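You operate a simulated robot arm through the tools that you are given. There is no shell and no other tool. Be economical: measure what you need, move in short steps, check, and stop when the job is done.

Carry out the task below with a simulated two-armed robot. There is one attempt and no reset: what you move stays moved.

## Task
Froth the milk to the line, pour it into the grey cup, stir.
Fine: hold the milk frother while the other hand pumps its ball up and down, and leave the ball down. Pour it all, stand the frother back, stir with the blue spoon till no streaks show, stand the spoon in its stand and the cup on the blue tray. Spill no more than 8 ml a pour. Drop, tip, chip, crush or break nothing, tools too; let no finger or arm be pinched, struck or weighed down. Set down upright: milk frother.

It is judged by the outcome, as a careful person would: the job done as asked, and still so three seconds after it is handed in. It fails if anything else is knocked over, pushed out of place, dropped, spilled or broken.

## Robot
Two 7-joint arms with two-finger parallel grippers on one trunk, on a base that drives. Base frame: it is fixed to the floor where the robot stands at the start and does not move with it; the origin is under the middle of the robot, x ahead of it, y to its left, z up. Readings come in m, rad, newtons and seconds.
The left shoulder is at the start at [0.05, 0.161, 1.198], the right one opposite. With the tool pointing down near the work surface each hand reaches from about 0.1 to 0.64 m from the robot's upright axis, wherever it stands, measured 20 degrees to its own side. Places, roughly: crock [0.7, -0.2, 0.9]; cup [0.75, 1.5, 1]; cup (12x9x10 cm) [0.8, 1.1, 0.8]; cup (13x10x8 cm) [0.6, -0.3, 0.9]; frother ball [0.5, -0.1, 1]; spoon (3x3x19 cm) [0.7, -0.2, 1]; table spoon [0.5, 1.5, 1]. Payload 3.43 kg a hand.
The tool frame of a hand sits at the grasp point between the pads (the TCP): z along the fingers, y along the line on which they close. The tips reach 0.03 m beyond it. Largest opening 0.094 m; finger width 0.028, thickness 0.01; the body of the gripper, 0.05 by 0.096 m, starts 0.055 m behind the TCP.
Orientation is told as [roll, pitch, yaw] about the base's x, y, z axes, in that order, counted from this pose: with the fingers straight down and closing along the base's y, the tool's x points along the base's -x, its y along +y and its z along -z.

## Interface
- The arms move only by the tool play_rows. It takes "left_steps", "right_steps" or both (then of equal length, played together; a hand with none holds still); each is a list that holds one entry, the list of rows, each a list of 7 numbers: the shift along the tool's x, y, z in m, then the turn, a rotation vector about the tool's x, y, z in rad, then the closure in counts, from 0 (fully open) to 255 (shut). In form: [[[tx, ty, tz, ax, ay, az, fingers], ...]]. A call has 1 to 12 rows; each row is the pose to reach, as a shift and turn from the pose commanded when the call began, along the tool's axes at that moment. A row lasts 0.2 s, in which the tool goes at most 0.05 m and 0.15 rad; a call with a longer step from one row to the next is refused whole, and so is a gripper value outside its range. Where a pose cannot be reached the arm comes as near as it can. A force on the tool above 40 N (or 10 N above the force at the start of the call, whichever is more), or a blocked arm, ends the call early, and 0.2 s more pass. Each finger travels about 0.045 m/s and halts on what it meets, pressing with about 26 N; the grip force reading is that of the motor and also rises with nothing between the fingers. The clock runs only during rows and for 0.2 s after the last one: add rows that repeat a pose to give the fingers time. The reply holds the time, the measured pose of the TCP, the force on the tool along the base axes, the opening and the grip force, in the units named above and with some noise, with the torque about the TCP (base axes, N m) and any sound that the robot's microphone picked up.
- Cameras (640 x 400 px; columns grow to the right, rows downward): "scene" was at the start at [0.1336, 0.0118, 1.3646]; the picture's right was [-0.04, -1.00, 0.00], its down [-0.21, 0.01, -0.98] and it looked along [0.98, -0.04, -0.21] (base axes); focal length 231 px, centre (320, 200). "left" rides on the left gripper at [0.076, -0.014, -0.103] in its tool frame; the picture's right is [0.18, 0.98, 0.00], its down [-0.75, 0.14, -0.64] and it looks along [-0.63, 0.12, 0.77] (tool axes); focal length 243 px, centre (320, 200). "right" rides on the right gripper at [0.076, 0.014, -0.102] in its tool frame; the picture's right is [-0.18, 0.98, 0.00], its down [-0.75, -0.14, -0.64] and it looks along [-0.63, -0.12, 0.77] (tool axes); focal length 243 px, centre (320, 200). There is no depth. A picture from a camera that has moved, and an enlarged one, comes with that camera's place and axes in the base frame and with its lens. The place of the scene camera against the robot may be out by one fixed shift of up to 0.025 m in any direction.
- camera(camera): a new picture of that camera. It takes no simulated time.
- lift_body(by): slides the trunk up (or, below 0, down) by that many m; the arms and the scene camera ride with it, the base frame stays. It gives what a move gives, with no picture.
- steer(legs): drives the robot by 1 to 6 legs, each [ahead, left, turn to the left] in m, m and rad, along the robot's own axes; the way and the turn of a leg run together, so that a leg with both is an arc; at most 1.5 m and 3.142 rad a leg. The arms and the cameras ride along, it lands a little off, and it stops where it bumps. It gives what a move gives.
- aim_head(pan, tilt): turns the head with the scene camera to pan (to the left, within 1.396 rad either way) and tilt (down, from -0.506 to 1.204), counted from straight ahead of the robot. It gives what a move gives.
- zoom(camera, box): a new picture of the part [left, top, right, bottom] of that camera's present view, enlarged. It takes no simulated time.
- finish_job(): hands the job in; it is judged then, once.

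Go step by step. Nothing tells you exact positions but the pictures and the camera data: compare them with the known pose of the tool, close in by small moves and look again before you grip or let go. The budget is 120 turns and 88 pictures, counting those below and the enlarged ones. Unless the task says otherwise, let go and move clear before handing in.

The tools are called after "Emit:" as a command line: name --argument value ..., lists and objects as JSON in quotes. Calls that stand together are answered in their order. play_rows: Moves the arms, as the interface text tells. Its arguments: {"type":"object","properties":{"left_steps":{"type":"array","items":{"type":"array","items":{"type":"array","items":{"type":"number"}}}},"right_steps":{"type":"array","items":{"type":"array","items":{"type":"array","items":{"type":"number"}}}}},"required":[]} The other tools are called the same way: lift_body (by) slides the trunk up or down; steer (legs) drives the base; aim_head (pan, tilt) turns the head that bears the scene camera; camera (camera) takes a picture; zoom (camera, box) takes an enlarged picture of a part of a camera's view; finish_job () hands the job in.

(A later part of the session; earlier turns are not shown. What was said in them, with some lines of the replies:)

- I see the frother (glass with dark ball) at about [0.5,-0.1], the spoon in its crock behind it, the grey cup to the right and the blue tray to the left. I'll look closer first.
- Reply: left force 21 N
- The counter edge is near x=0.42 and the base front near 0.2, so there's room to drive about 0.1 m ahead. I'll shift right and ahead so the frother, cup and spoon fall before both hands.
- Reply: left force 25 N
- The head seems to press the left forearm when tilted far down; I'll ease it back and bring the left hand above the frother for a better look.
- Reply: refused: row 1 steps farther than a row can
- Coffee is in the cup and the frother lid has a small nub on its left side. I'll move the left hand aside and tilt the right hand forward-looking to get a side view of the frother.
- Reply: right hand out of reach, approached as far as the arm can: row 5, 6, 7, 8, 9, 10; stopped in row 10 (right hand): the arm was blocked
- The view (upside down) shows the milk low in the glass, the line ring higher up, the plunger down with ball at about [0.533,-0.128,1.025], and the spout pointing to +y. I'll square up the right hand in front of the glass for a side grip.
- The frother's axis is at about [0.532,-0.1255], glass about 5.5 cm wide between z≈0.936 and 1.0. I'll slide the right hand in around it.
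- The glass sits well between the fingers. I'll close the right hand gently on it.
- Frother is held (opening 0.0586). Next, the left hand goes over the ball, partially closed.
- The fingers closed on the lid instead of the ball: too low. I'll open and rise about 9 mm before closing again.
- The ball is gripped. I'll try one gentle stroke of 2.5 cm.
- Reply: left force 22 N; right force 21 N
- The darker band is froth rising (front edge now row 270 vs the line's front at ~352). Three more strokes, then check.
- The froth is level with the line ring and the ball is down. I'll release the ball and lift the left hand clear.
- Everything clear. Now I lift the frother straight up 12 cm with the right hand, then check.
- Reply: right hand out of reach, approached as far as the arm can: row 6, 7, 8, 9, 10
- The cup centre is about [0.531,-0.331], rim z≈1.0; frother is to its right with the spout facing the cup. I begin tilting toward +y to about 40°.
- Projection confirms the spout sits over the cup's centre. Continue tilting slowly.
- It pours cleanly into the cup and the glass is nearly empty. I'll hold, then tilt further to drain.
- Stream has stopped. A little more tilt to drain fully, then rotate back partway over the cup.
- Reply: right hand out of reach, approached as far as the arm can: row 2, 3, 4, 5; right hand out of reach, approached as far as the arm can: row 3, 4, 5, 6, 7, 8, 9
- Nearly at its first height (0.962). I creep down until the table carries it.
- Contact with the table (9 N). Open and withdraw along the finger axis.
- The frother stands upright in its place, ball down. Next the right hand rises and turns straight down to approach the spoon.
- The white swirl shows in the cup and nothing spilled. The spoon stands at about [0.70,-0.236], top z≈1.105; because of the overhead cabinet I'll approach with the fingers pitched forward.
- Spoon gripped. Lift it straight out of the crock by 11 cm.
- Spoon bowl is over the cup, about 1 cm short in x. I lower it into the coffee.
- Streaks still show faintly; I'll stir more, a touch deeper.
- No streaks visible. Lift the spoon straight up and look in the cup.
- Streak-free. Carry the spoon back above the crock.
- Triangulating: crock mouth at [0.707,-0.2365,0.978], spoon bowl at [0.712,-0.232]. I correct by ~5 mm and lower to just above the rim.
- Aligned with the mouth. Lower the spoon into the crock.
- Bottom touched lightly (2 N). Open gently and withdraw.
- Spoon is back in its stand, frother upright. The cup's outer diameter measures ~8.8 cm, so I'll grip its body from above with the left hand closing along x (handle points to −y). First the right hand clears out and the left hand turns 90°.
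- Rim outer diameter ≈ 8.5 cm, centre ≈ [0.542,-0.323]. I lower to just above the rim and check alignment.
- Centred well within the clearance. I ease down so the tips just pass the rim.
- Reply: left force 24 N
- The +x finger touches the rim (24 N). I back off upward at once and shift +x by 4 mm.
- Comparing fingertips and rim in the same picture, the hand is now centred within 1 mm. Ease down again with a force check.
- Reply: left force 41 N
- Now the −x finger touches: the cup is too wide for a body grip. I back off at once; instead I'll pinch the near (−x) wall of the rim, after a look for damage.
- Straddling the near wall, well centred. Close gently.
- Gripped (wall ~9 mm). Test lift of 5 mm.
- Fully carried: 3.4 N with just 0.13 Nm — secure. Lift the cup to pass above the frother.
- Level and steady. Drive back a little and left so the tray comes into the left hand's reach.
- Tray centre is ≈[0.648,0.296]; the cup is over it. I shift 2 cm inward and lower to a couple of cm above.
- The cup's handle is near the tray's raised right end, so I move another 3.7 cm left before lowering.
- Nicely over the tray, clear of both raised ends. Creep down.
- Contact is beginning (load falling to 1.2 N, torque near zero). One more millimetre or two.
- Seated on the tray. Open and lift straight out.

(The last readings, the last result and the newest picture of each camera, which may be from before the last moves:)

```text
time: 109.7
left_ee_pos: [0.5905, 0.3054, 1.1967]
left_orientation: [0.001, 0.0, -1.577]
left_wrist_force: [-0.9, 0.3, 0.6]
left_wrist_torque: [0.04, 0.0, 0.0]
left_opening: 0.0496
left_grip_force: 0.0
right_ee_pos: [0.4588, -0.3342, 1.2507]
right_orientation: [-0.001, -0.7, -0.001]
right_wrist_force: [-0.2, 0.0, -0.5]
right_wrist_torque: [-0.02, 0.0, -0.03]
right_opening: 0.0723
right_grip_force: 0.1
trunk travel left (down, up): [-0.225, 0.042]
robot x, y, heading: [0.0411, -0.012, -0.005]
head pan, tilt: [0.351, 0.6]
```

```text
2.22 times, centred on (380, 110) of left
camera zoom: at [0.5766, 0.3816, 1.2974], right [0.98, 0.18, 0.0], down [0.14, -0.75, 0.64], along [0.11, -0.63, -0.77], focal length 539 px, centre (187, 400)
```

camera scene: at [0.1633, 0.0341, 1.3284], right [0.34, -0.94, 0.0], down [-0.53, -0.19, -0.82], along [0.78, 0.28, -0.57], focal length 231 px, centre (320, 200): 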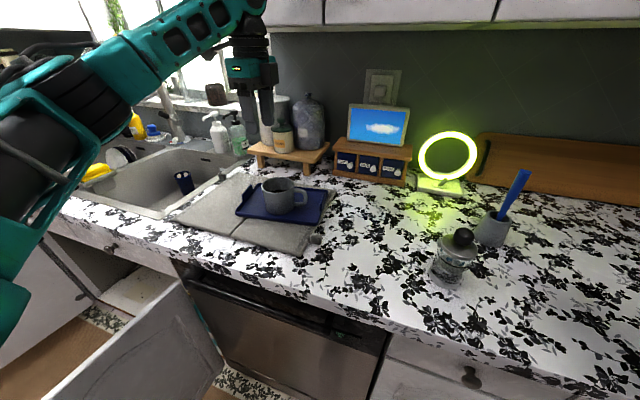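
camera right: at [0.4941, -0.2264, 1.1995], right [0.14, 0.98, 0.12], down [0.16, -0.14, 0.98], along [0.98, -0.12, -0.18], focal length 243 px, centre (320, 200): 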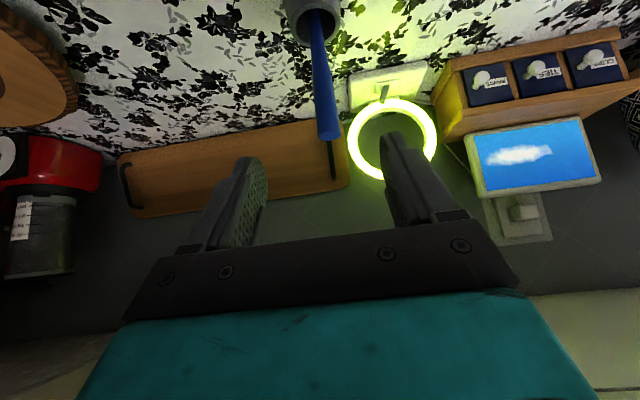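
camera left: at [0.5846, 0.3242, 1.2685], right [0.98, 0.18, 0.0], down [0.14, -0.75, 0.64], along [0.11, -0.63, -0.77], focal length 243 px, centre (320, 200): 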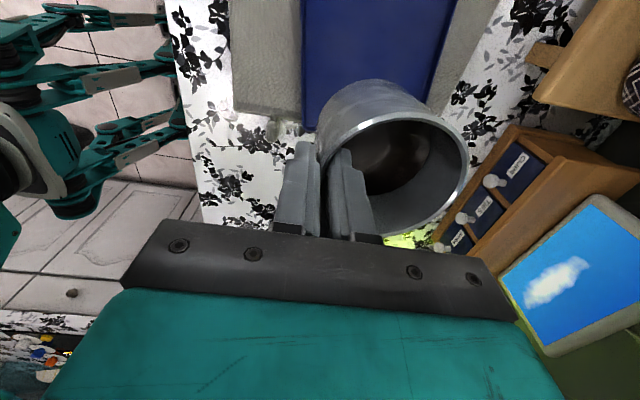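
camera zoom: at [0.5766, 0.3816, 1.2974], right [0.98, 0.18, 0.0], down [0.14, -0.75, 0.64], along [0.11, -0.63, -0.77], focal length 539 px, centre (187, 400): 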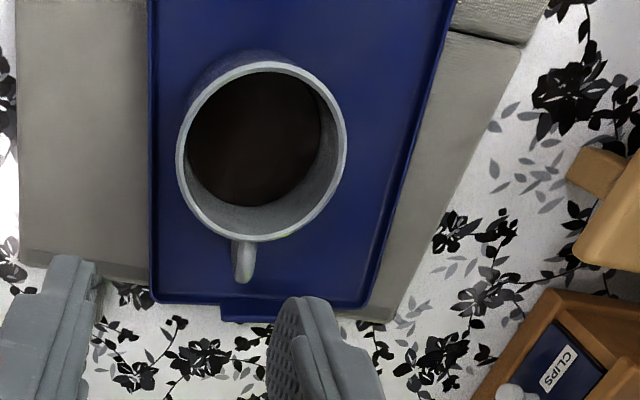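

The cup stands upright on the blue tray with no streaks, the spoon is in its stand, and the frother is upright with its ball down. Both hands are clear and I can see no spills, so I'm handing it in.

Emit:
finish_job

```text
The job is handed in.
```

I handed the job in with every step done. The milk was frothed to the line and all poured into the grey cup, then stirred until no streaks showed. The frother stands upright with its ball down, the spoon is back in its stand, and the cup is on the blue tray.

While I was lining up to lift the cup, my fingers pressed on its rim twice, at about 24 N and 41 N. I backed off each time and saw no chip or spill.
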